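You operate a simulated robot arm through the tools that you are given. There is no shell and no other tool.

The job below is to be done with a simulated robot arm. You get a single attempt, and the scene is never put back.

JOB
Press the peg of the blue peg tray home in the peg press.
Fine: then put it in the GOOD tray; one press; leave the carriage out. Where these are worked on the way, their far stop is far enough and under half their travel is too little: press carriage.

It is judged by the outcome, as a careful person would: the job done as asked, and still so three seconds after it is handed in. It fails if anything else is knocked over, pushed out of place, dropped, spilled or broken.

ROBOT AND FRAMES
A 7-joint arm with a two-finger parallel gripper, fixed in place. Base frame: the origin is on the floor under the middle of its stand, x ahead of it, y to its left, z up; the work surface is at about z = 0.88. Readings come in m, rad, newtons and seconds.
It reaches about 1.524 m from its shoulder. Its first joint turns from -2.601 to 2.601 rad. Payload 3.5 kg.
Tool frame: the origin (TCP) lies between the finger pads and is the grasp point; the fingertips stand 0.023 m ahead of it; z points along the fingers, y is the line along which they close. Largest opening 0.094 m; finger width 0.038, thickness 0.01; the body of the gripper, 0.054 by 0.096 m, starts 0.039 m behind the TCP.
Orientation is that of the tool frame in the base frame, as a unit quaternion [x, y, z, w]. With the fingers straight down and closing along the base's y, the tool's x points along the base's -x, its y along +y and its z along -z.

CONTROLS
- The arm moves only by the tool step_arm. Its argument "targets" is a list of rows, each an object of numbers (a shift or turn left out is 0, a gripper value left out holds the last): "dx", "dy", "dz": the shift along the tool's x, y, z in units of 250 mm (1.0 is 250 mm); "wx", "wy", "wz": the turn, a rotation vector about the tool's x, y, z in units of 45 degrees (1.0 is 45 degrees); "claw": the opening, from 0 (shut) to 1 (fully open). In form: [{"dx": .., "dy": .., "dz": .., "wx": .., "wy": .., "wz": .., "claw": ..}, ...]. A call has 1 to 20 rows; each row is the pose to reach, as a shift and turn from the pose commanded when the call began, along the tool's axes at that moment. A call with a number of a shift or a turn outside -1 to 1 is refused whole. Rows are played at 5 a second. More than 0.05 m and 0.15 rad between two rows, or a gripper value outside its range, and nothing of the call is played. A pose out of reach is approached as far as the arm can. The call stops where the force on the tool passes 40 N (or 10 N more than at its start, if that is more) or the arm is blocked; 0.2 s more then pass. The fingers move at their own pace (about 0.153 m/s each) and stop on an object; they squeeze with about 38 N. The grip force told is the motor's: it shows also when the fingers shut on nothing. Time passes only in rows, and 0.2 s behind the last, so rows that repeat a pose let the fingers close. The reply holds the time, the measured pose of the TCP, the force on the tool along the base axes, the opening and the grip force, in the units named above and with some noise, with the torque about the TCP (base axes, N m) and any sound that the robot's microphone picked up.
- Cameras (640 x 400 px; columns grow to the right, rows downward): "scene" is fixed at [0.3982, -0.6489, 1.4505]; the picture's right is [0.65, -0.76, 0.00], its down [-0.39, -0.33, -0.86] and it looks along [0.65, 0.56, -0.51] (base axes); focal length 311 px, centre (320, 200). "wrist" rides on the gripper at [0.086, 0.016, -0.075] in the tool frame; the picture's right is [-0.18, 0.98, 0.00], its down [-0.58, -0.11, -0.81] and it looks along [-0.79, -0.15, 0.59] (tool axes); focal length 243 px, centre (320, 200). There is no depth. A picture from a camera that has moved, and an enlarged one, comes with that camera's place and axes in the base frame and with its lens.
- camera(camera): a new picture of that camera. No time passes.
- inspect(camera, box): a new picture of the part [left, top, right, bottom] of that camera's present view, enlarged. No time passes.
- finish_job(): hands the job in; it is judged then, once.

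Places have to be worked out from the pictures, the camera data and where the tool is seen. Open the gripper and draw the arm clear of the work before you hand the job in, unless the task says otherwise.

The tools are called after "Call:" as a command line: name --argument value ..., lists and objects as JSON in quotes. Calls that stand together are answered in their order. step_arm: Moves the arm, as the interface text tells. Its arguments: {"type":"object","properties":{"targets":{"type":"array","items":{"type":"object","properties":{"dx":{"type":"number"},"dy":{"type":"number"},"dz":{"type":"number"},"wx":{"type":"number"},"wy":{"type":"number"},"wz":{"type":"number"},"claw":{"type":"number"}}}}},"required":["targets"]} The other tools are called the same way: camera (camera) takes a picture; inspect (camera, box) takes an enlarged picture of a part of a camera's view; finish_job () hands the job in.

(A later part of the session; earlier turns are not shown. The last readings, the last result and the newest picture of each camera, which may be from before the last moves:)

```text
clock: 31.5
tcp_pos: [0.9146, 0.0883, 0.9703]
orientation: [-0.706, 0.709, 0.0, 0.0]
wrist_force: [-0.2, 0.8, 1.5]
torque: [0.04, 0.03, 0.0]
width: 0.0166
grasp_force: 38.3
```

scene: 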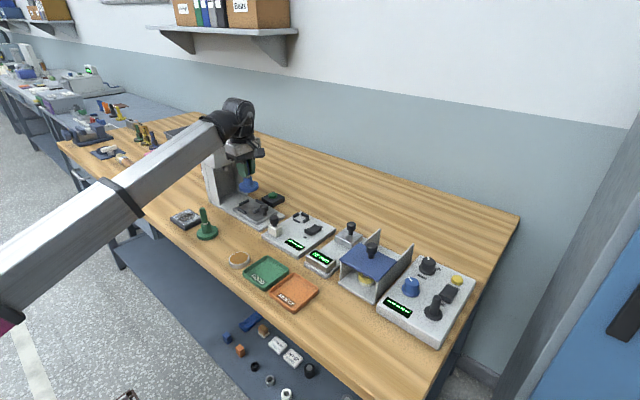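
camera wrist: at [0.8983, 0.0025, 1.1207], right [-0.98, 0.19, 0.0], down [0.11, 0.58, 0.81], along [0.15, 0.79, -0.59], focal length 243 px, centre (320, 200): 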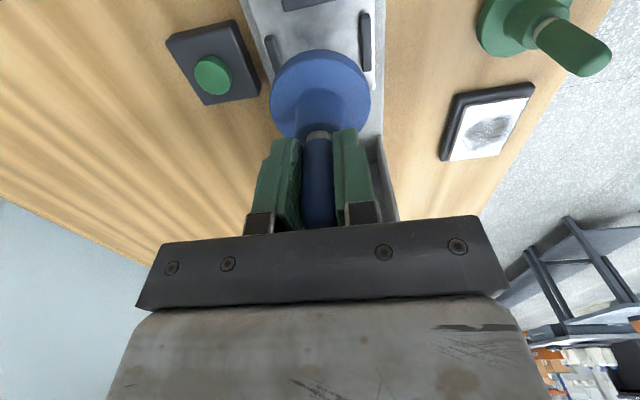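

Contact is confirmed at low force, so I release the peg gently and rise clear.

Call:
step_arm --targets '[{"claw": 0.2}, {"claw": 0.25}, {"claw": 0.35}, {"claw": 0.5}, {"claw": 0.6}, {"claw": 0.6}, {"dz": -0.02, "claw": 0.6}, {"dz": -0.06}, {"dz": -0.11}, {"dz": -0.17}, {"dz": -0.23}, {"dz": -0.28}, {"dz": -0.31}, {"dz": -0.32}, {"dz": -0.32}]'

Call:
camera --camera "wrist"

Call:
inspect --camera "scene" --box '[205, 150, 285, 225]'

```text
clock: 34.7
tcp_pos: [0.9144, 0.0895, 1.0495]
orientation: [-0.706, 0.708, 0.001, 0.0]
wrist_force: [-0.3, 0.3, 0.4]
torque: [0.0, 0.0, -0.01]
width: 0.0564
grasp_force: 0.0
```

```text
taken
camera wrist: at [0.8975, 0.0031, 1.1257], right [-0.98, 0.19, 0.0], down [0.11, 0.58, 0.81], along [0.15, 0.79, -0.59], focal length 243 px, centre (320, 200)
```

wrist: 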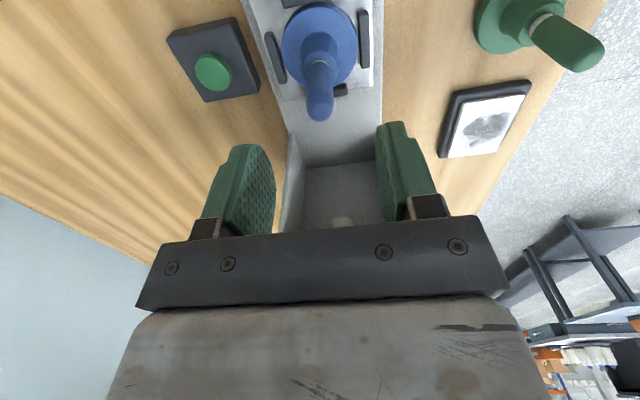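

```text
5.33 times, centred on (245, 188) of scene
camera zoom: at [0.3982, -0.6489, 1.4505], right [0.65, -0.76, 0.0], down [-0.39, -0.33, -0.86], along [0.65, 0.56, -0.51], focal length 1660 px, centre (720, 267)
```

zoom: 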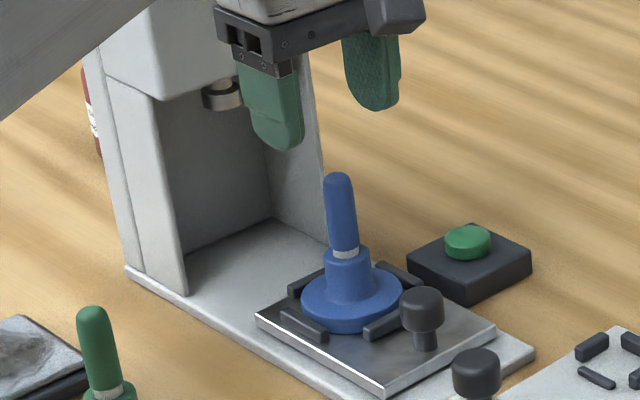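

Tray is seated in the nest, white band still showing as expected before pressing. Next I move above the carriage knob (offset ~12 mm toward −y so the hand later stays clear of the press head) and look.

Call:
step_arm --targets '[{"dx": 0.02, "claw": 0.6}, {"dx": 0.06}, {"dx": 0.12}, {"dx": 0.18}, {"dx": 0.24}, {"dx": 0.29}, {"dx": 0.32}, {"dx": 0.322}, {"dx": 0.322}]'

Call:
inspect --camera "wrist" --box '[230, 0, 410, 200]'

Call:
camera --camera "scene"

Call:
inspect --camera "scene" --box '[205, 100, 345, 240]'

```text
clock: 36.7
tcp_pos: [0.9131, 0.0073, 1.0498]
orientation: [-0.706, 0.708, 0.0, 0.001]
wrist_force: [-0.9, 0.0, -0.3]
torque: [-0.03, 0.02, -0.01]
width: 0.0562
grasp_force: 0.0
```

```text
2.00 times, centred on (320, 100) of wrist
camera zoom: at [0.8972, -0.0787, 1.126], right [-0.98, 0.19, 0.0], down [0.11, 0.58, 0.81], along [0.15, 0.79, -0.59], focal length 485 px, centre (320, 400)
```

zoom: 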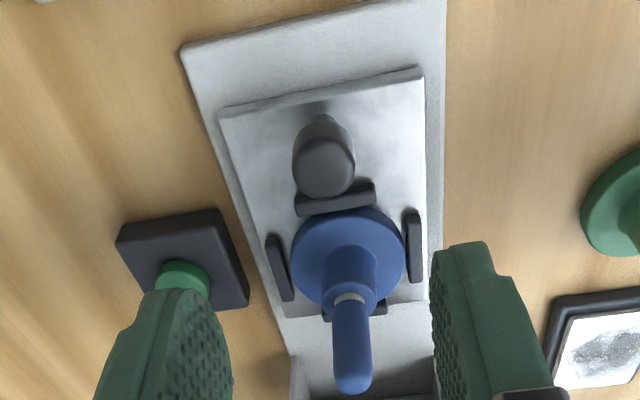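

```text
taken
```

scene: 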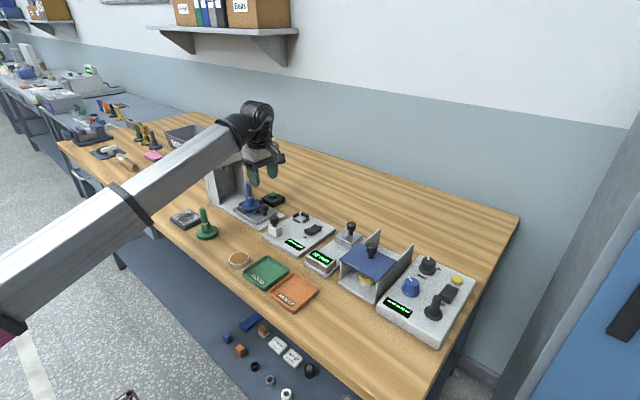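

```text
2.86 times, centred on (275, 170) of scene
camera zoom: at [0.3982, -0.6489, 1.4505], right [0.65, -0.76, 0.0], down [-0.39, -0.33, -0.86], along [0.65, 0.56, -0.51], focal length 889 px, centre (449, 286)
```

zoom: 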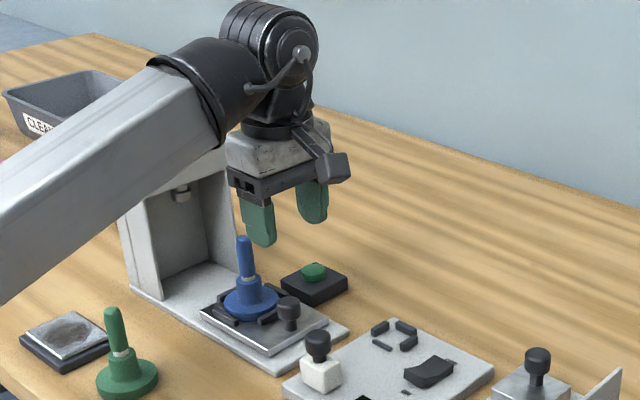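

Knob confirmed at (0.913, 0.021). I descend toward it, first partway to check the camera housing clears the neighbouring device's knob.

Call:
step_arm --targets '[{"dx": -0.003, "dz": 0.02}, {"dx": -0.005, "dz": 0.06}, {"dx": -0.005, "dz": 0.12}, {"dx": -0.005, "dz": 0.18}, {"dx": -0.005, "dz": 0.24}, {"dx": -0.005, "dz": 0.29}, {"dx": -0.005, "dz": 0.32}, {"dx": -0.005, "dz": 0.33}, {"dx": -0.005, "dz": 0.33}]'

Call:
inspect --camera "scene" --box '[215, 140, 325, 240]'

Call:
camera --camera "wrist"

```text
clock: 38.7
tcp_pos: [0.9138, 0.0101, 0.9671]
orientation: [-0.706, 0.708, 0.0, 0.001]
wrist_force: [-0.2, 0.2, 0.0]
torque: [-0.04, 0.04, 0.02]
width: 0.0567
grasp_force: 0.1
```

```text
4.00 times, centred on (270, 190) of scene
camera zoom: at [0.3982, -0.6489, 1.4505], right [0.65, -0.76, 0.0], down [-0.39, -0.33, -0.86], along [0.65, 0.56, -0.51], focal length 1245 px, centre (520, 240)
```

zoom: 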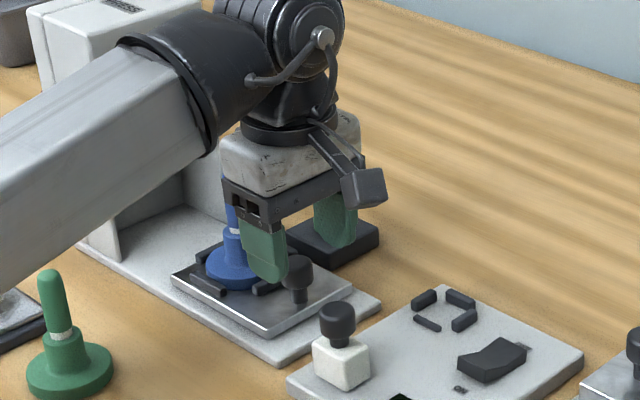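

```text
taken
camera wrist: at [0.8976, -0.076, 1.0425], right [-0.98, 0.19, 0.0], down [0.11, 0.58, 0.81], along [0.15, 0.79, -0.59], focal length 243 px, centre (320, 200)
```

wrist: 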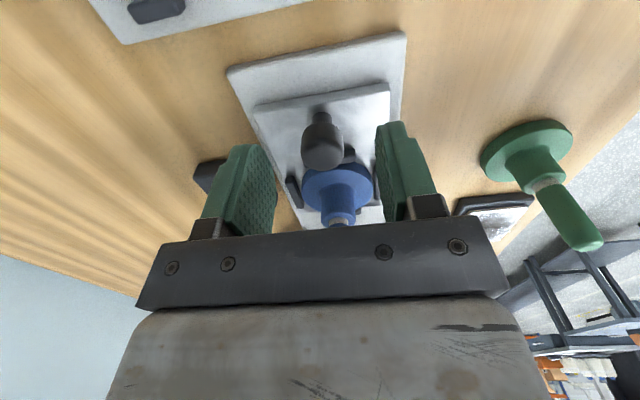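

Plenty of clearance around the camera housing. I continue down to TCP z≈0.936 at the knob cap and close on it.

Call:
step_arm --targets '[{"dz": 0.02}, {"dz": 0.05}, {"dz": 0.085}, {"dz": 0.11}, {"dz": 0.122}, {"dz": 0.122}, {"dz": 0.122, "claw": 0.5}, {"dz": 0.122, "claw": 0.42}, {"dz": 0.122, "claw": 0.36}, {"dz": 0.122, "claw": 0.32}, {"dz": 0.122, "claw": 0.28}, {"dz": 0.122, "claw": 0.2}, {"dz": 0.122, "claw": 0.0}, {"dz": 0.122, "claw": 0.0}]'

Call:
inspect --camera "scene" --box '[215, 140, 325, 240]'

Call:
camera --camera "wrist"

```text
clock: 41.7
tcp_pos: [0.9149, 0.0109, 0.9363]
orientation: [-0.706, 0.709, 0.0, 0.001]
wrist_force: [9.4, 0.5, 1.3]
torque: [0.0, 0.27, -0.16]
width: 0.0256
grasp_force: 45.0
```

```text
4.00 times, centred on (270, 190) of scene
camera zoom: at [0.3982, -0.6489, 1.4505], right [0.65, -0.76, 0.0], down [-0.39, -0.33, -0.86], along [0.65, 0.56, -0.51], focal length 1245 px, centre (520, 240)
```

zoom: 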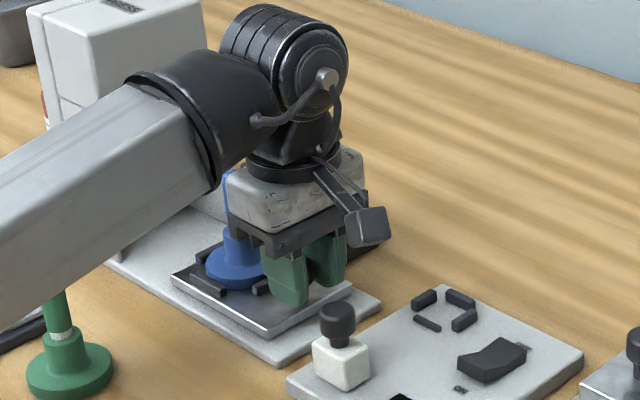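

```text
taken
camera wrist: at [0.8985, -0.0758, 1.0122], right [-0.98, 0.19, 0.0], down [0.11, 0.58, 0.81], along [0.15, 0.79, -0.59], focal length 243 px, centre (320, 200)
```

wrist: 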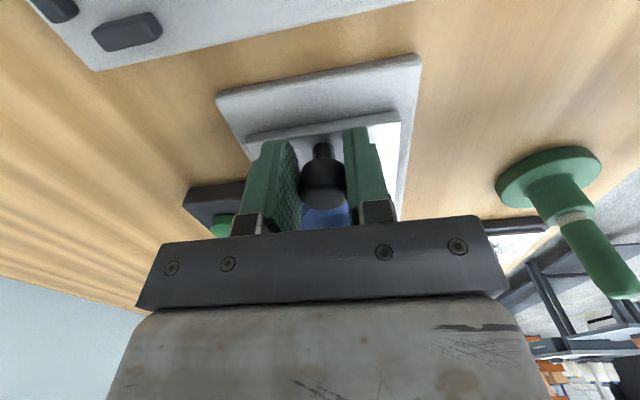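

The knob is held; the 9 N sideways reading means I'm ~1 mm off in x, which I'll relieve. Before sliding I check the forearm height relative to the green tray, which it will swing over.

Call:
camera --camera "scene"

Call:
inspect --camera "scene" --box '[130, 150, 260, 250]'

```text
taken
```

scene: 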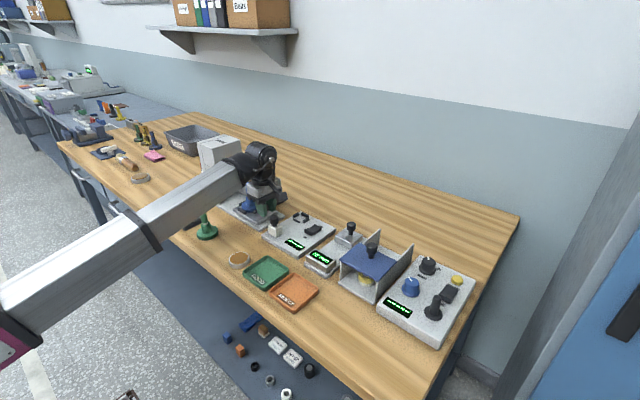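

```text
4.00 times, centred on (195, 200) of scene
camera zoom: at [0.3982, -0.6489, 1.4505], right [0.65, -0.76, 0.0], down [-0.39, -0.33, -0.86], along [0.65, 0.56, -0.51], focal length 1245 px, centre (820, 200)
```

zoom: 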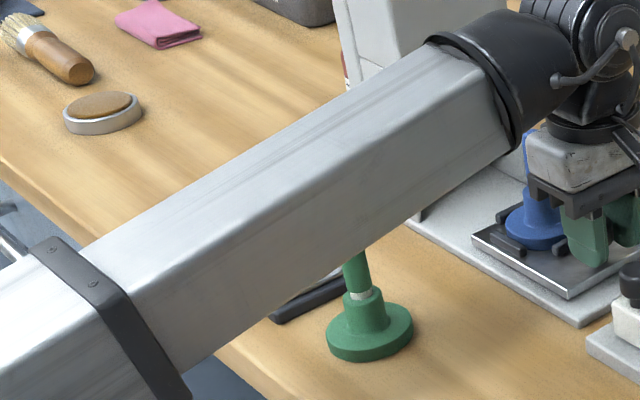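

Forearm underside is ≈1.045 there, well above the green peg top (0.973). I relieve the sideways offset and slide the carriage in the first 30 mm.

Call:
step_arm --targets '[{"dy": -0.004, "claw": 0}, {"dy": -0.007}, {"dx": -0.015, "dy": -0.007}, {"dx": -0.035, "dy": -0.007}, {"dx": -0.06, "dy": -0.007}, {"dx": -0.085, "dy": -0.007}, {"dx": -0.11, "dy": -0.007}, {"dx": -0.12, "dy": -0.007}, {"dx": -0.12, "dy": -0.007}]'

Call:
inspect --camera "scene" --box '[200, 120, 310, 230]'

```text
clock: 43.7
tcp_pos: [0.9148, 0.0402, 0.937]
orientation: [-0.706, 0.708, 0.0, 0.0]
wrist_force: [-11.9, -0.6, -0.8]
torque: [-0.22, -0.24, 0.05]
width: 0.0255
grasp_force: 45.4
```

```text
3.64 times, centred on (255, 175) of scene
camera zoom: at [0.3982, -0.6489, 1.4505], right [0.65, -0.76, 0.0], down [-0.39, -0.33, -0.86], along [0.65, 0.56, -0.51], focal length 1132 px, centre (556, 291)
```

zoom: 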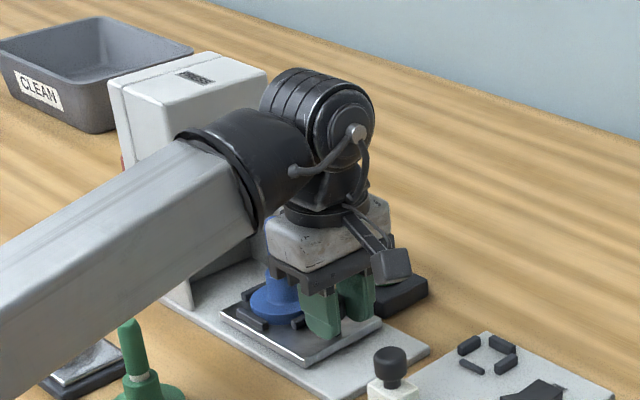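

The carriage slides freely with the knob. I trim x back by 1 mm and continue another 50 mm, then check the clearance to the press head.

Call:
step_arm --targets '[{"dy": 0.003}, {"dx": -0.015, "dy": 0.004}, {"dx": -0.04, "dy": 0.004}, {"dx": -0.07, "dy": 0.004}, {"dx": -0.1, "dy": 0.004}, {"dx": -0.13, "dy": 0.004}, {"dx": -0.16, "dy": 0.004}, {"dx": -0.185, "dy": 0.004}, {"dx": -0.2, "dy": 0.004}, {"dx": -0.2, "dy": 0.004}]'

Call:
inspect --camera "scene" --box '[200, 120, 310, 230]'

Call:
camera --camera "wrist"

```text
clock: 45.9
tcp_pos: [0.9153, 0.0902, 0.9368]
orientation: [-0.706, 0.708, 0.001, 0.0]
wrist_force: [-11.6, -0.8, -14.7]
torque: [0.09, -0.39, 0.16]
width: 0.0257
grasp_force: 44.8
```

```text
3.64 times, centred on (255, 175) of scene
camera zoom: at [0.3982, -0.6489, 1.4505], right [0.65, -0.76, 0.0], down [-0.39, -0.33, -0.86], along [0.65, 0.56, -0.51], focal length 1132 px, centre (556, 291)
```

zoom: 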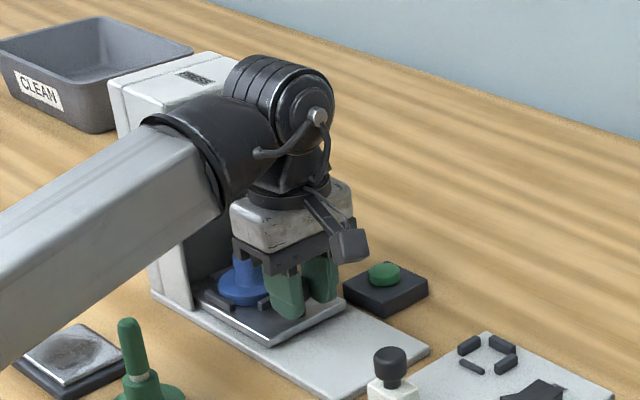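

```text
taken
camera wrist: at [0.8986, 0.0036, 1.0122], right [-0.98, 0.19, 0.0], down [0.11, 0.58, 0.81], along [0.15, 0.79, -0.59], focal length 243 px, centre (320, 200)
```

wrist: 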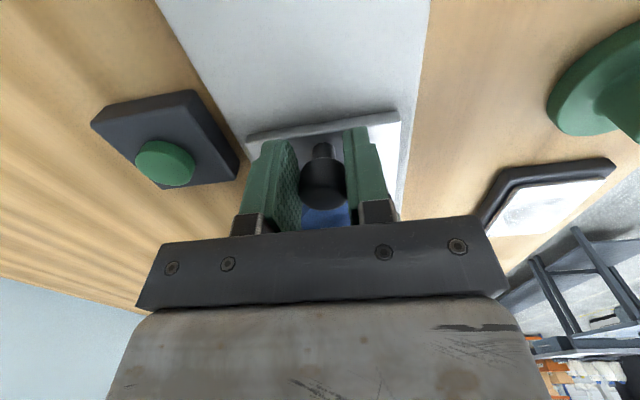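

Still clear of the press head. I relieve the small x/z bias and continue toward the far stop in smaller steps.

Call:
step_arm --targets '[{"dy": 0.002, "dz": 0.002}, {"dy": 0.004, "dz": 0.004}, {"dx": -0.01, "dy": 0.004, "dz": 0.004}, {"dx": -0.025, "dy": 0.004, "dz": 0.004}, {"dx": -0.04, "dy": 0.004, "dz": 0.004}, {"dx": -0.055, "dy": 0.004, "dz": 0.004}, {"dx": -0.07, "dy": 0.004, "dz": 0.004}, {"dx": -0.08, "dy": 0.004, "dz": 0.004}, {"dx": -0.08, "dy": 0.004, "dz": 0.004}]'

Call:
inspect --camera "scene" --box '[200, 120, 310, 230]'

```text
clock: 47.9
tcp_pos: [0.9148, 0.1087, 0.9354]
orientation: [-0.706, 0.708, 0.0, 0.002]
wrist_force: [6.0, -0.9, -0.8]
torque: [-0.03, 0.12, -0.01]
width: 0.0257
grasp_force: 44.9
```

```text
3.64 times, centred on (255, 175) of scene
camera zoom: at [0.3982, -0.6489, 1.4505], right [0.65, -0.76, 0.0], down [-0.39, -0.33, -0.86], along [0.65, 0.56, -0.51], focal length 1132 px, centre (556, 291)
```

zoom: 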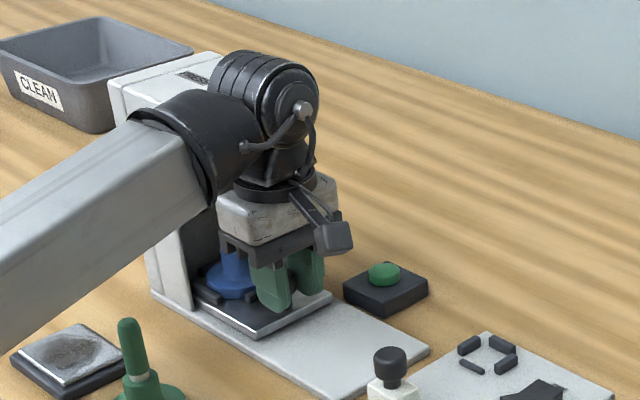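

Forces are low. I continue in fine steps toward the stop.

Call:
step_arm --targets '[{"dx": -0.008}, {"dx": -0.018}, {"dx": -0.028}, {"dx": -0.038}, {"dx": -0.046}, {"dx": -0.05}, {"dx": -0.05}]'

Call:
inspect --camera "scene" --box '[200, 120, 310, 230]'

```text
clock: 49.5
tcp_pos: [0.914, 0.1208, 0.9363]
orientation: [-0.705, 0.709, 0.0, 0.001]
wrist_force: [17.9, -16.6, 23.4]
torque: [1.11, 0.19, -0.35]
width: 0.0257
grasp_force: 45.3
```

```text
3.64 times, centred on (255, 175) of scene
camera zoom: at [0.3982, -0.6489, 1.4505], right [0.65, -0.76, 0.0], down [-0.39, -0.33, -0.86], along [0.65, 0.56, -0.51], focal length 1132 px, centre (556, 291)
```

zoom: 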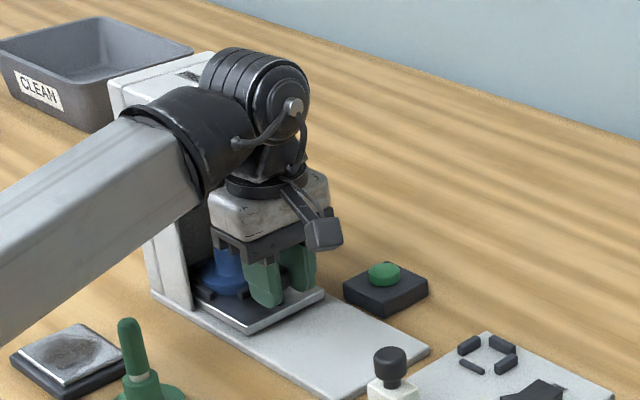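

There's now resistance (−17 N along y) after ≈110 mm of travel — likely the far stop. I ease off, release the knob and rise to look.

Call:
step_arm --targets '[{"dx": 0.003, "dy": -0.003, "dz": -0.003}, {"dx": 0.004, "dy": -0.005, "dz": -0.006}, {"dx": 0.004, "dy": -0.005, "dz": -0.006}]'

```text
clock: 50.3
tcp_pos: [0.9151, 0.1205, 0.9377]
orientation: [-0.706, 0.708, 0.0, 0.0]
wrist_force: [3.0, -14.2, -3.3]
torque: [-0.86, -0.56, -0.1]
width: 0.0257
grasp_force: 45.2
```

The y force remains ~14 N; I push 2 mm further in command to confirm it's a hard stop.

Call:
step_arm --targets '[{"dx": -0.004}, {"dx": -0.008}, {"dx": -0.008}]'

Call:
inspect --camera "scene" --box '[210, 160, 290, 225]'

```text
clock: 51.1
tcp_pos: [0.9151, 0.1211, 0.9368]
orientation: [-0.705, 0.709, -0.001, -0.002]
wrist_force: [-1.9, -28.8, -13.2]
torque: [0.42, -0.26, 0.04]
width: 0.0258
grasp_force: 44.6
```

```text
6.15 times, centred on (250, 192) of scene
camera zoom: at [0.3982, -0.6489, 1.4505], right [0.65, -0.76, 0.0], down [-0.39, -0.33, -0.86], along [0.65, 0.56, -0.51], focal length 1915 px, centre (751, 246)
```

zoom: 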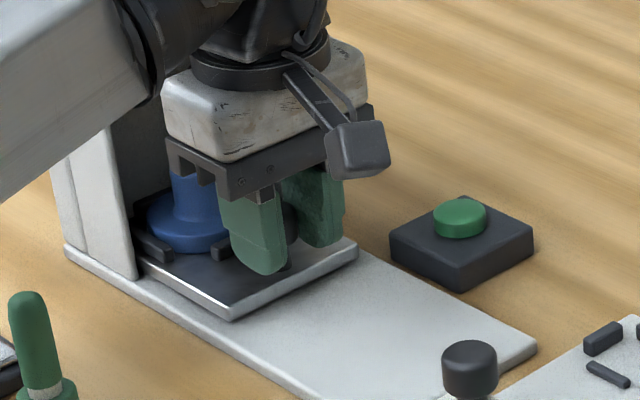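

It's a firm stop. I ease back 2 mm in command, open the fingers, and lift straight up.

Call:
step_arm --targets '[{"dx": 0.004, "dz": 0.002}, {"dx": 0.007, "dz": 0.003}, {"dx": 0.007, "dz": 0.003}, {"dx": 0.007, "dz": 0.003, "claw": 0.3}, {"dx": 0.007, "dz": 0.003, "claw": 0.4}, {"dx": 0.007, "dz": 0.003, "claw": 0.6}, {"dx": 0.007, "dz": 0.003, "claw": 0.6}, {"dx": 0.007, "dz": -0.01}, {"dx": 0.007, "dz": -0.04}, {"dx": 0.007, "dz": -0.08}, {"dx": 0.007, "dz": -0.12}, {"dx": 0.007, "dz": -0.15}, {"dx": 0.007, "dz": -0.16}, {"dx": 0.007, "dz": -0.16}]'

Call:
camera --camera "wrist"

Call:
inspect --camera "scene" --box '[200, 120, 310, 230]'

```text
clock: 54.1
tcp_pos: [0.9152, 0.1211, 0.9769]
orientation: [-0.706, 0.708, 0.002, 0.0]
wrist_force: [-0.3, 0.1, -0.1]
torque: [0.03, 0.01, -0.01]
width: 0.0563
grasp_force: 0.1
```

```text
taken
camera wrist: at [0.8983, 0.0356, 1.0535], right [-0.98, 0.19, 0.0], down [0.11, 0.58, 0.81], along [0.15, 0.79, -0.59], focal length 243 px, centre (320, 200)
```

wrist: 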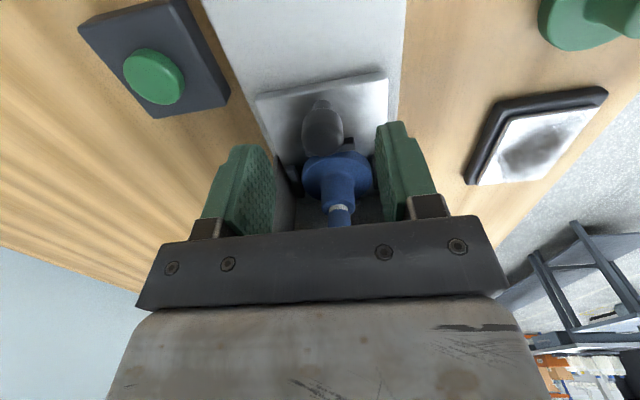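

```text
3.64 times, centred on (255, 175) of scene
camera zoom: at [0.3982, -0.6489, 1.4505], right [0.65, -0.76, 0.0], down [-0.39, -0.33, -0.86], along [0.65, 0.56, -0.51], focal length 1132 px, centre (556, 291)
```

zoom: 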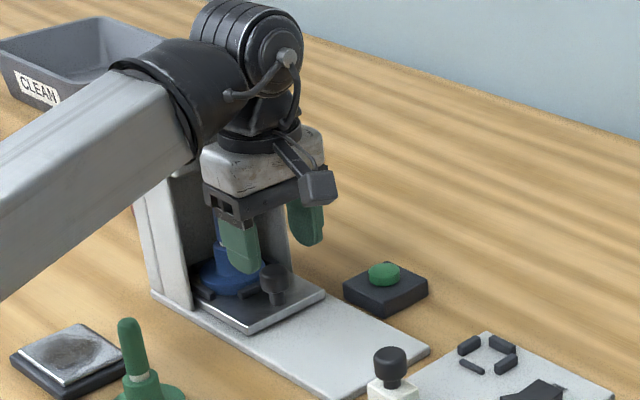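

Knob released. I move back along −y and up to view the peg under the ram and the button.

Call:
step_arm --targets '[{"dx": 0.02, "dz": -0.01}, {"dx": 0.06, "dz": -0.03}, {"dx": 0.12, "dz": -0.06}, {"dx": 0.18, "dz": -0.1}, {"dx": 0.24, "dz": -0.14}, {"dx": 0.3, "dz": -0.17}, {"dx": 0.36, "dz": -0.19}, {"dx": 0.42, "dz": -0.2}, {"dx": 0.46, "dz": -0.2}, {"dx": 0.48, "dz": -0.2}, {"dx": 0.48, "dz": -0.2}]'

Call:
camera --camera "wrist"

Call:
inspect --camera "scene" --box '[190, 130, 300, 230]'

```text
clock: 56.5
tcp_pos: [0.9156, 0.0014, 1.0277]
orientation: [-0.706, 0.708, 0.0, 0.001]
wrist_force: [0.0, 0.3, 0.6]
torque: [0.01, -0.03, -0.02]
width: 0.0561
grasp_force: 0.0
```

```text
taken
camera wrist: at [0.8986, -0.0844, 1.1029], right [-0.98, 0.19, 0.0], down [0.11, 0.58, 0.81], along [0.15, 0.79, -0.59], focal length 243 px, centre (320, 200)
```

wrist: 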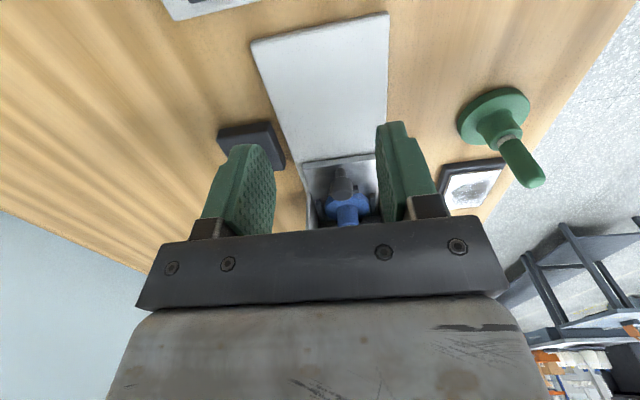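

```text
4.00 times, centred on (245, 180) of scene
camera zoom: at [0.3982, -0.6489, 1.4505], right [0.65, -0.76, 0.0], down [-0.39, -0.33, -0.86], along [0.65, 0.56, -0.51], focal length 1245 px, centre (620, 280)
```

zoom: 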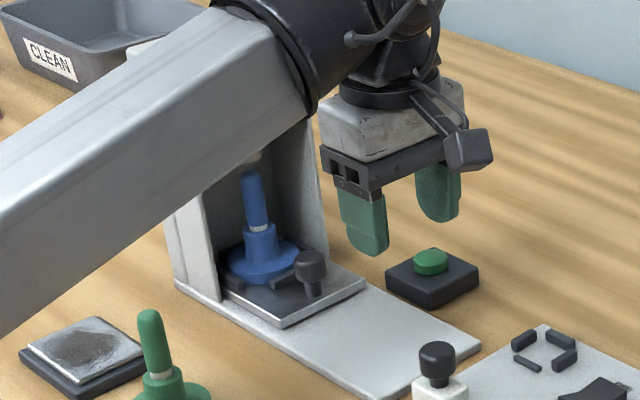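

The peg stands right under the ram with the carriage at its far stop. Now I close the fingers and move above the green button (≈(1.005, 0.088), top z≈0.91).

Call:
step_arm --targets '[{"dx": -0.01, "dy": -0.01, "claw": 0.4}, {"dx": -0.04, "dy": -0.04, "claw": 0.2}, {"dx": -0.08, "dy": -0.085, "claw": 0.0}, {"dx": -0.13, "dy": -0.135, "dz": 0.02}, {"dx": -0.18, "dy": -0.19, "dz": 0.04}, {"dx": -0.23, "dy": -0.24, "dz": 0.06}, {"dx": -0.28, "dy": -0.295, "dz": 0.08}, {"dx": -0.32, "dy": -0.335, "dz": 0.1}, {"dx": -0.34, "dy": -0.355, "dz": 0.11}, {"dx": -0.346, "dy": -0.362, "dz": 0.11}, {"dx": -0.346, "dy": -0.362, "dz": 0.11}]'

Call:
camera --camera "wrist"

Call:
inspect --camera "scene" --box '[210, 130, 320, 230]'

```text
clock: 58.9
tcp_pos: [1.0053, 0.0881, 1.0001]
orientation: [-0.706, 0.709, 0.001, 0.001]
wrist_force: [0.4, -0.1, 0.2]
torque: [-0.01, -0.02, -0.02]
width: 0.0
grasp_force: 37.8
```

```text
taken
camera wrist: at [0.9889, 0.0012, 1.0758], right [-0.98, 0.19, 0.0], down [0.11, 0.58, 0.81], along [0.15, 0.79, -0.59], focal length 243 px, centre (320, 200)
```

wrist: 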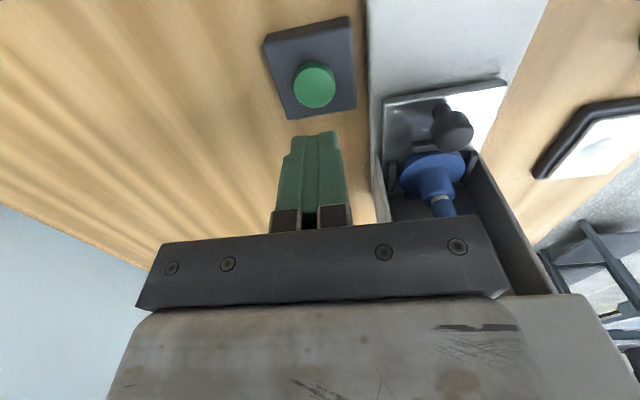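

```text
4.00 times, centred on (265, 180) of scene
camera zoom: at [0.3982, -0.6489, 1.4505], right [0.65, -0.76, 0.0], down [-0.39, -0.33, -0.86], along [0.65, 0.56, -0.51], focal length 1245 px, centre (540, 280)
```

zoom: 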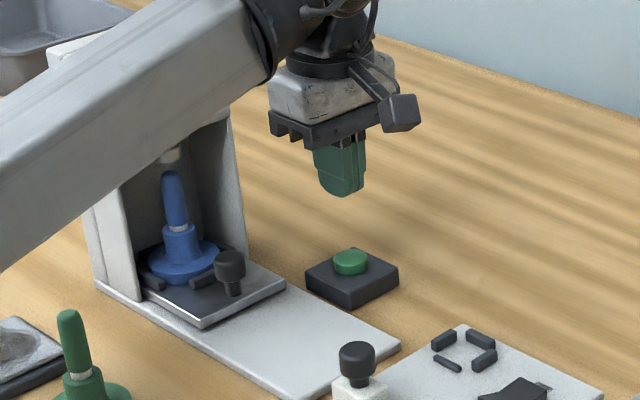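

The button is on the tool axis (about 3 mm to +x). I descend to about 7 mm above it.

Call:
step_arm --targets '[{"dy": -0.006, "dz": 0.02, "claw": 0}, {"dy": -0.012, "dz": 0.06}, {"dy": -0.012, "dz": 0.11}, {"dy": -0.012, "dz": 0.16}, {"dy": -0.012, "dz": 0.2}, {"dy": -0.012, "dz": 0.225}, {"dy": -0.012, "dz": 0.235}, {"dy": -0.012, "dz": 0.235}]'

Call:
inspect --camera "wrist" --box '[240, 60, 400, 200]'

Call:
inspect --camera "scene" --box '[230, 160, 310, 215]'

```text
clock: 60.7
tcp_pos: [1.0094, 0.0872, 0.9406]
orientation: [-0.705, 0.709, 0.001, 0.001]
wrist_force: [0.9, -0.1, 0.4]
torque: [-0.02, 0.02, 0.0]
width: 0.0
grasp_force: 37.9
```

```text
2.86 times, centred on (320, 130) of wrist
camera zoom: at [0.993, 0.0016, 1.0163], right [-0.98, 0.19, 0.0], down [0.11, 0.58, 0.81], along [0.15, 0.79, -0.59], focal length 693 px, centre (320, 400)
```

zoom: 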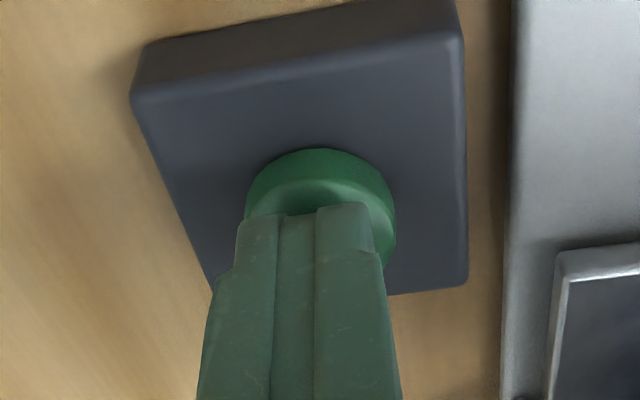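

```text
7.27 times, centred on (270, 188) of scene
camera zoom: at [0.3982, -0.6489, 1.4505], right [0.65, -0.76, 0.0], down [-0.39, -0.33, -0.86], along [0.65, 0.56, -0.51], focal length 2263 px, centre (684, 291)
```

zoom: 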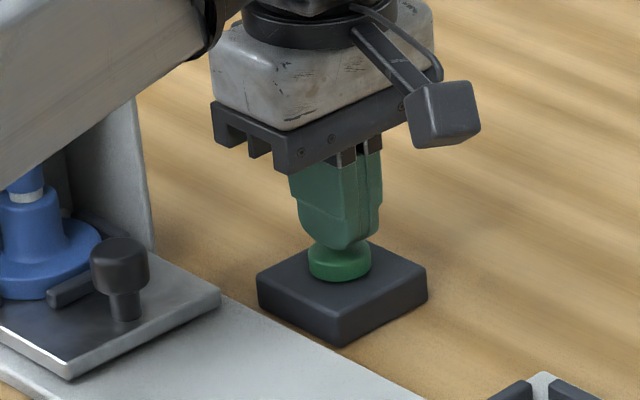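

The closed fingertips are centred over the button. I press down progressively.

Call:
step_arm --targets '[{"dz": 0.008}, {"dz": 0.016}, {"dz": 0.024}, {"dz": 0.032}, {"dz": 0.036}, {"dz": 0.036}]'

Call:
inspect --camera "scene" --box '[210, 140, 310, 215]'

```text
clock: 62.1
tcp_pos: [1.0099, 0.0875, 0.9312]
orientation: [-0.705, 0.709, 0.001, 0.002]
wrist_force: [2.8, -0.8, 4.5]
torque: [-0.06, -0.07, 0.02]
width: 0.0
grasp_force: 37.6
heard: click
```

```text
5.33 times, centred on (260, 178) of scene
camera zoom: at [0.3982, -0.6489, 1.4505], right [0.65, -0.76, 0.0], down [-0.39, -0.33, -0.86], along [0.65, 0.56, -0.51], focal length 1660 px, centre (640, 320)
```

zoom: 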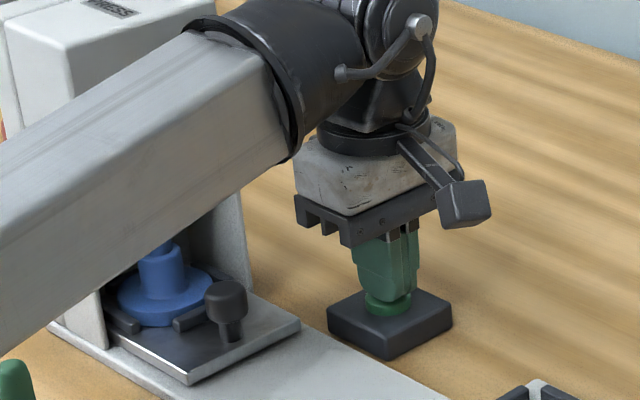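

A click was heard and the button is down. I release the button by rising straight up, then wait for the press cycle.

Call:
step_arm --targets '[{"dz": -0.015}, {"dz": -0.04}, {"dz": -0.08}, {"dz": -0.14}, {"dz": -0.2}, {"dz": -0.25}, {"dz": -0.27}, {"dz": -0.27}, {"dz": -0.27}, {"dz": -0.27}, {"dz": -0.27}, {"dz": -0.27}]'

Call:
camera --camera "wrist"

Call:
inspect --camera "scene" --box '[210, 130, 310, 215]'

```text
clock: 64.7
tcp_pos: [1.0088, 0.0869, 0.9978]
orientation: [-0.706, 0.708, 0.001, 0.001]
wrist_force: [0.1, 0.1, -0.3]
torque: [0.01, 0.04, -0.01]
width: 0.0
grasp_force: 38.2
```

```text
taken
camera wrist: at [0.9922, 0.0017, 1.0751], right [-0.98, 0.19, 0.0], down [0.11, 0.58, 0.81], along [0.15, 0.79, -0.59], focal length 243 px, centre (320, 200)
```

wrist: 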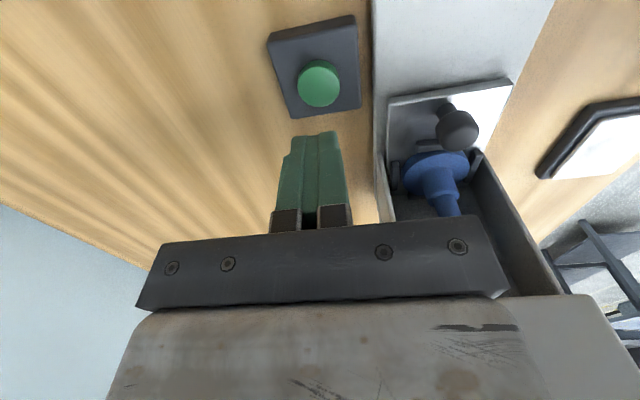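

```text
4.71 times, centred on (260, 172) of scene
camera zoom: at [0.3982, -0.6489, 1.4505], right [0.65, -0.76, 0.0], down [-0.39, -0.33, -0.86], along [0.65, 0.56, -0.51], focal length 1464 px, centre (602, 329)
```

zoom: 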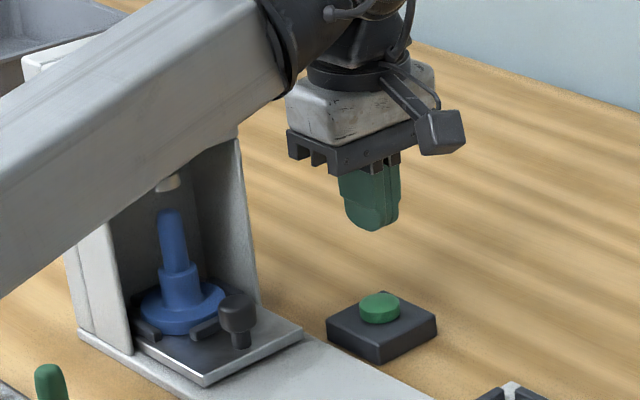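

The white band is gone — the peg is home, and the ram has retracted. Next I open the fingers and move back above the knob to pull the carriage out.

Call:
step_arm --targets '[{"dy": 0.02, "claw": 0.2}, {"dy": 0.06, "claw": 0.4}, {"dy": 0.12, "dx": -0.02, "claw": 0.6}, {"dy": 0.18, "dx": -0.045, "claw": 0.6}, {"dy": 0.24, "dx": -0.07}, {"dy": 0.3, "dx": -0.1}, {"dy": 0.345, "dx": -0.12}, {"dy": 0.368, "dx": -0.13}, {"dy": 0.375, "dx": -0.134}, {"dy": 0.375, "dx": -0.134}]'

Call:
camera --camera "wrist"

Call:
inspect --camera "scene" --box '[200, 120, 310, 230]'

```text
clock: 66.9
tcp_pos: [0.9141, 0.122, 1.0]
orientation: [-0.706, 0.709, 0.0, 0.0]
wrist_force: [0.0, -0.1, -0.8]
torque: [-0.01, 0.0, 0.0]
width: 0.0564
grasp_force: 0.1
```

```text
taken
camera wrist: at [0.8985, 0.0356, 1.0753], right [-0.98, 0.19, 0.0], down [0.11, 0.58, 0.81], along [0.15, 0.79, -0.59], focal length 243 px, centre (320, 200)
```

wrist: 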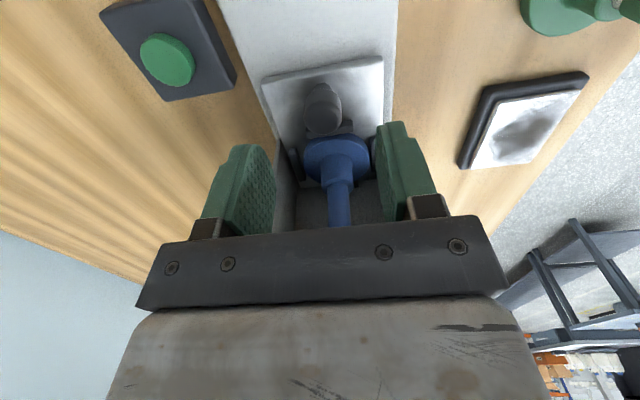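

```text
3.64 times, centred on (255, 175) of scene
camera zoom: at [0.3982, -0.6489, 1.4505], right [0.65, -0.76, 0.0], down [-0.39, -0.33, -0.86], along [0.65, 0.56, -0.51], focal length 1132 px, centre (556, 291)
```

zoom: 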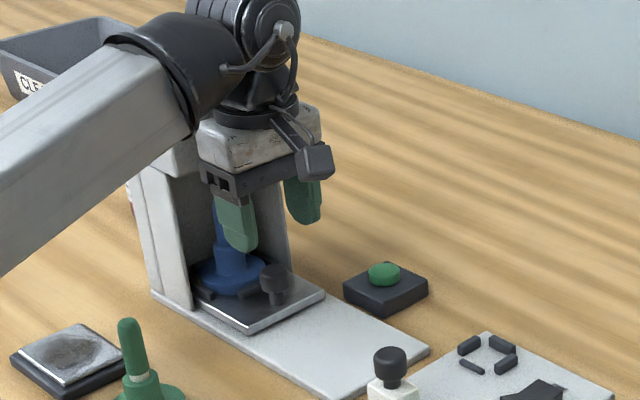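

Aligned over the knob. I descend to the knob cap and close on it.

Call:
step_arm --targets '[{"dy": -0.003, "dz": 0.02, "claw": 0.6}, {"dy": -0.003, "dz": 0.06}, {"dy": -0.003, "dz": 0.11}, {"dy": -0.003, "dz": 0.16}, {"dy": -0.003, "dz": 0.21}, {"dy": -0.003, "dz": 0.24}, {"dy": -0.003, "dz": 0.252}, {"dy": -0.003, "dz": 0.252, "claw": 0.5}, {"dy": -0.003, "dz": 0.252, "claw": 0.42}, {"dy": -0.003, "dz": 0.252, "claw": 0.36}, {"dy": -0.003, "dz": 0.252, "claw": 0.32}, {"dy": -0.003, "dz": 0.252, "claw": 0.28}, {"dy": -0.003, "dz": 0.252, "claw": 0.2}, {"dy": -0.003, "dz": 0.252, "claw": 0.0}, {"dy": -0.003, "dz": 0.252, "claw": 0.0}]'

Call:
inspect --camera "wrist" --box '[220, 60, 420, 240]'

```text
clock: 70.1
tcp_pos: [0.9154, 0.1225, 0.9364]
orientation: [-0.707, 0.708, 0.001, 0.0]
wrist_force: [-14.7, 0.2, -4.4]
torque: [0.03, -0.23, 0.15]
width: 0.0258
grasp_force: 45.7
```

```text
2.22 times, centred on (320, 150) of wrist
camera zoom: at [0.8987, 0.0363, 1.0121], right [-0.98, 0.19, 0.0], down [0.11, 0.58, 0.81], along [0.15, 0.79, -0.59], focal length 539 px, centre (320, 311)
```

zoom: 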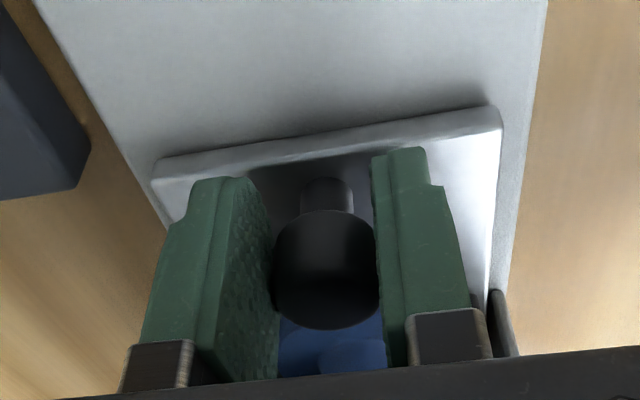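

Gripped. I trim x by −1.2 mm and pull the carriage out the first 40 mm.

Call:
step_arm --targets '[{"dy": 0.003}, {"dy": 0.005, "dz": 0.001}, {"dx": 0.01, "dy": 0.005, "dz": 0.001}, {"dx": 0.03, "dy": 0.005, "dz": 0.001}, {"dx": 0.06, "dy": 0.005, "dz": 0.001}, {"dx": 0.09, "dy": 0.005, "dz": 0.001}, {"dx": 0.12, "dy": 0.005, "dz": 0.001}, {"dx": 0.145, "dy": 0.005, "dz": 0.001}, {"dx": 0.16, "dy": 0.005, "dz": 0.001}, {"dx": 0.16, "dy": 0.005, "dz": 0.001}]'

Call:
inspect --camera "scene" --box '[200, 120, 310, 230]'

```text
clock: 72.3
tcp_pos: [0.9143, 0.0821, 0.9364]
orientation: [-0.706, 0.708, 0.0, 0.0]
wrist_force: [2.4, -1.0, -5.8]
torque: [-0.02, 0.23, -0.15]
width: 0.0256
grasp_force: 44.7
```

```text
3.64 times, centred on (255, 175) of scene
camera zoom: at [0.3982, -0.6489, 1.4505], right [0.65, -0.76, 0.0], down [-0.39, -0.33, -0.86], along [0.65, 0.56, -0.51], focal length 1132 px, centre (556, 291)
```

zoom: 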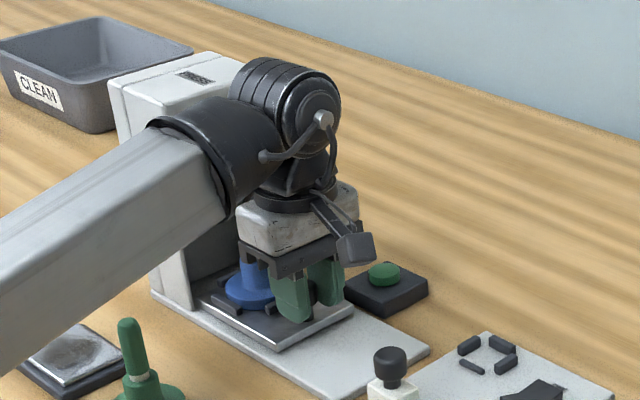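

Carriage is following. I pull the remaining distance toward its out stop.

Call:
step_arm --targets '[{"dx": 0.015}, {"dx": 0.04}, {"dx": 0.07}, {"dx": 0.1}, {"dx": 0.13}, {"dx": 0.16}, {"dx": 0.19}, {"dx": 0.22}, {"dx": 0.245}, {"dx": 0.262}, {"dx": 0.27}, {"dx": 0.27}]'

Call:
inspect --camera "scene" --box '[200, 120, 310, 230]'

```text
clock: 74.9
tcp_pos: [0.9152, 0.014, 0.9371]
orientation: [-0.706, 0.708, 0.001, 0.001]
wrist_force: [14.6, -1.7, 9.5]
torque: [0.14, 0.08, -0.15]
width: 0.0257
grasp_force: 44.8
```

```text
3.64 times, centred on (255, 175) of scene
camera zoom: at [0.3982, -0.6489, 1.4505], right [0.65, -0.76, 0.0], down [-0.39, -0.33, -0.86], along [0.65, 0.56, -0.51], focal length 1132 px, centre (556, 291)
```

zoom: 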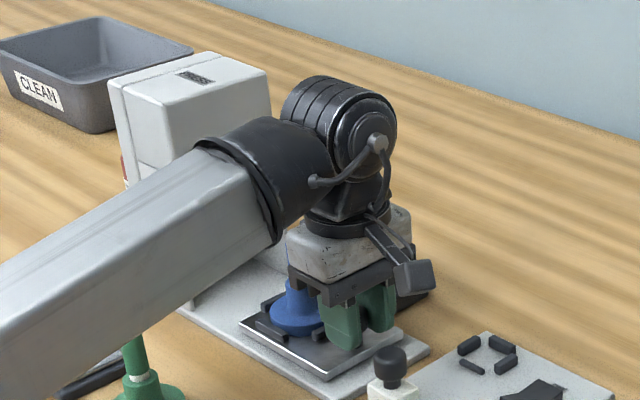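

Nearly at the original out position. I trim and pull a few more millimetres to feel the out stop.

Call:
step_arm --targets '[{"dx": 0.003, "dy": -0.003, "dz": -0.002}, {"dx": 0.008, "dy": -0.005, "dz": -0.003}, {"dx": 0.012, "dy": -0.005, "dz": -0.003}, {"dx": 0.014, "dy": -0.005, "dz": -0.003}, {"dx": 0.014, "dy": -0.005, "dz": -0.003}]'

```text
clock: 76.1
tcp_pos: [0.9139, 0.0132, 0.9349]
orientation: [-0.706, 0.708, 0.002, 0.002]
wrist_force: [1.5, 16.0, -1.2]
torque: [-0.91, -0.23, -0.08]
width: 0.0257
grasp_force: 45.0
```

The out stop is reached (+16 N). I ease off, release the knob, and lift clear.

Call:
step_arm --targets '[{"dx": -0.003}, {"dx": -0.005}, {"dx": -0.005}, {"dx": -0.005, "claw": 0.3}, {"dx": -0.005, "claw": 0.4}, {"dx": -0.005, "claw": 0.6}, {"dx": -0.005, "claw": 0.6}, {"dx": -0.005, "dz": -0.015}, {"dx": -0.005, "dz": -0.05}, {"dx": -0.005, "dz": -0.1}, {"dx": -0.005, "dz": -0.16}, {"dx": -0.005, "dz": -0.23}, {"dx": -0.005, "dz": -0.3}, {"dx": -0.005, "dz": -0.36}, {"dx": -0.005, "dz": -0.4}, {"dx": -0.005, "dz": -0.42}, {"dx": -0.005, "dz": -0.42}]'

Call:
camera --camera "wrist"

Call:
inspect --camera "scene" --box '[205, 140, 305, 230]'

```text
clock: 79.7
tcp_pos: [0.9154, 0.011, 1.0419]
orientation: [-0.706, 0.709, 0.001, 0.001]
wrist_force: [-0.3, -0.4, -0.2]
torque: [-0.03, 0.0, 0.0]
width: 0.0564
grasp_force: 0.0
```

```text
taken
camera wrist: at [0.8982, -0.075, 1.118], right [-0.98, 0.19, 0.0], down [0.11, 0.58, 0.81], along [0.15, 0.79, -0.59], focal length 243 px, centre (320, 200)
```

wrist: 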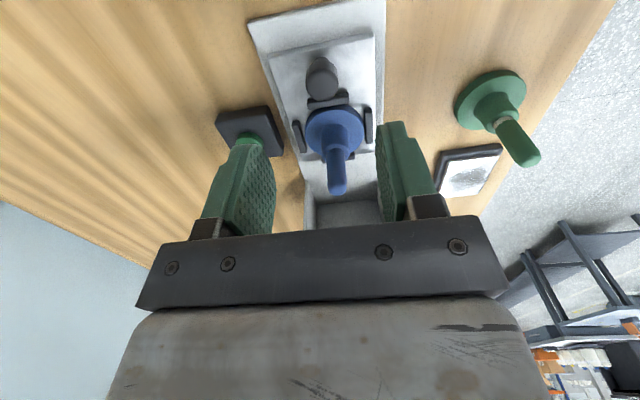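

```text
4.44 times, centred on (255, 185) of scene
camera zoom: at [0.3982, -0.6489, 1.4505], right [0.65, -0.76, 0.0], down [-0.39, -0.33, -0.86], along [0.65, 0.56, -0.51], focal length 1383 px, centre (609, 267)
```

zoom: 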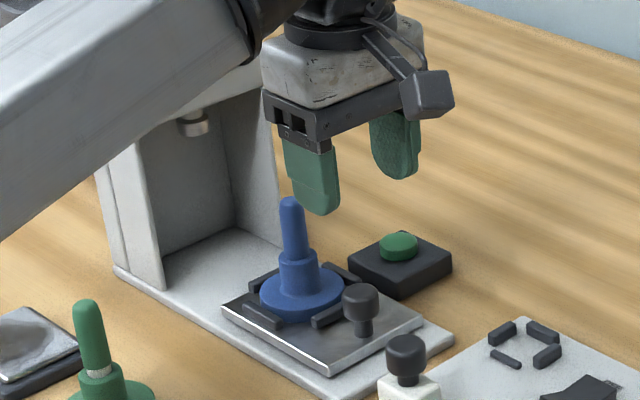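

Carriage is fully out, peg home. I check the collar closely and move above the tray's peg.

Call:
inspect --camera "scene" --box '[250, 175, 300, 215]'

Call:
step_arm --targets '[{"dx": -0.02, "claw": 0.6}, {"dx": -0.06}, {"dx": -0.12}, {"dx": -0.18}, {"dx": -0.24}, {"dx": -0.285}, {"dx": -0.31}, {"dx": -0.316}, {"dx": -0.316}]'

Call:
inspect --camera "wrist" --box '[220, 0, 420, 140]'

Call:
inspect --camera "scene" --box '[215, 155, 285, 220]'

```text
10.00 times, centred on (275, 195) of scene
camera zoom: at [0.3982, -0.6489, 1.4505], right [0.65, -0.76, 0.0], down [-0.39, -0.33, -0.86], along [0.65, 0.56, -0.51], focal length 3112 px, centre (770, 250)
```

zoom: 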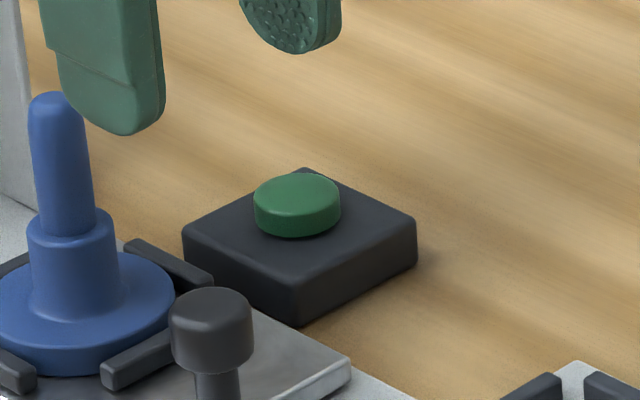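

```text
clock: 81.7
tcp_pos: [0.9154, 0.0901, 1.042]
orientation: [-0.706, 0.708, 0.002, 0.001]
wrist_force: [0.4, -0.4, 0.4]
torque: [0.01, 0.0, 0.0]
width: 0.0565
grasp_force: 0.0
```

```text
2.86 times, centred on (320, 70) of wrist
camera zoom: at [0.8994, 0.0047, 1.118], right [-0.98, 0.19, 0.0], down [0.11, 0.58, 0.81], along [0.15, 0.79, -0.59], focal length 693 px, centre (320, 571)
```

zoom: 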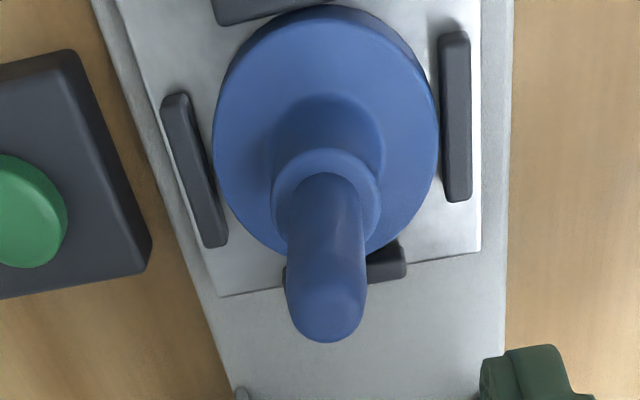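

```text
6.15 times, centred on (250, 188) of scene
camera zoom: at [0.3982, -0.6489, 1.4505], right [0.65, -0.76, 0.0], down [-0.39, -0.33, -0.86], along [0.65, 0.56, -0.51], focal length 1915 px, centre (751, 277)
```

zoom: 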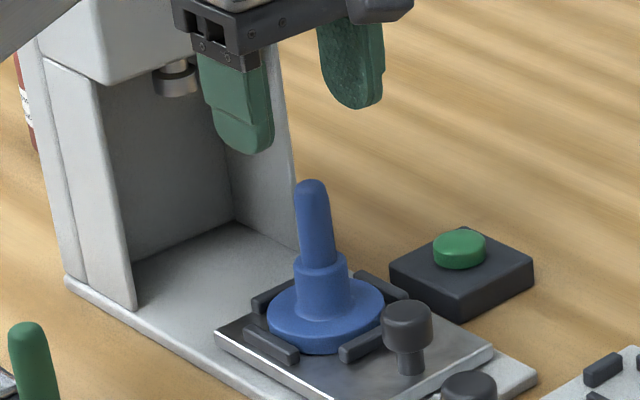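

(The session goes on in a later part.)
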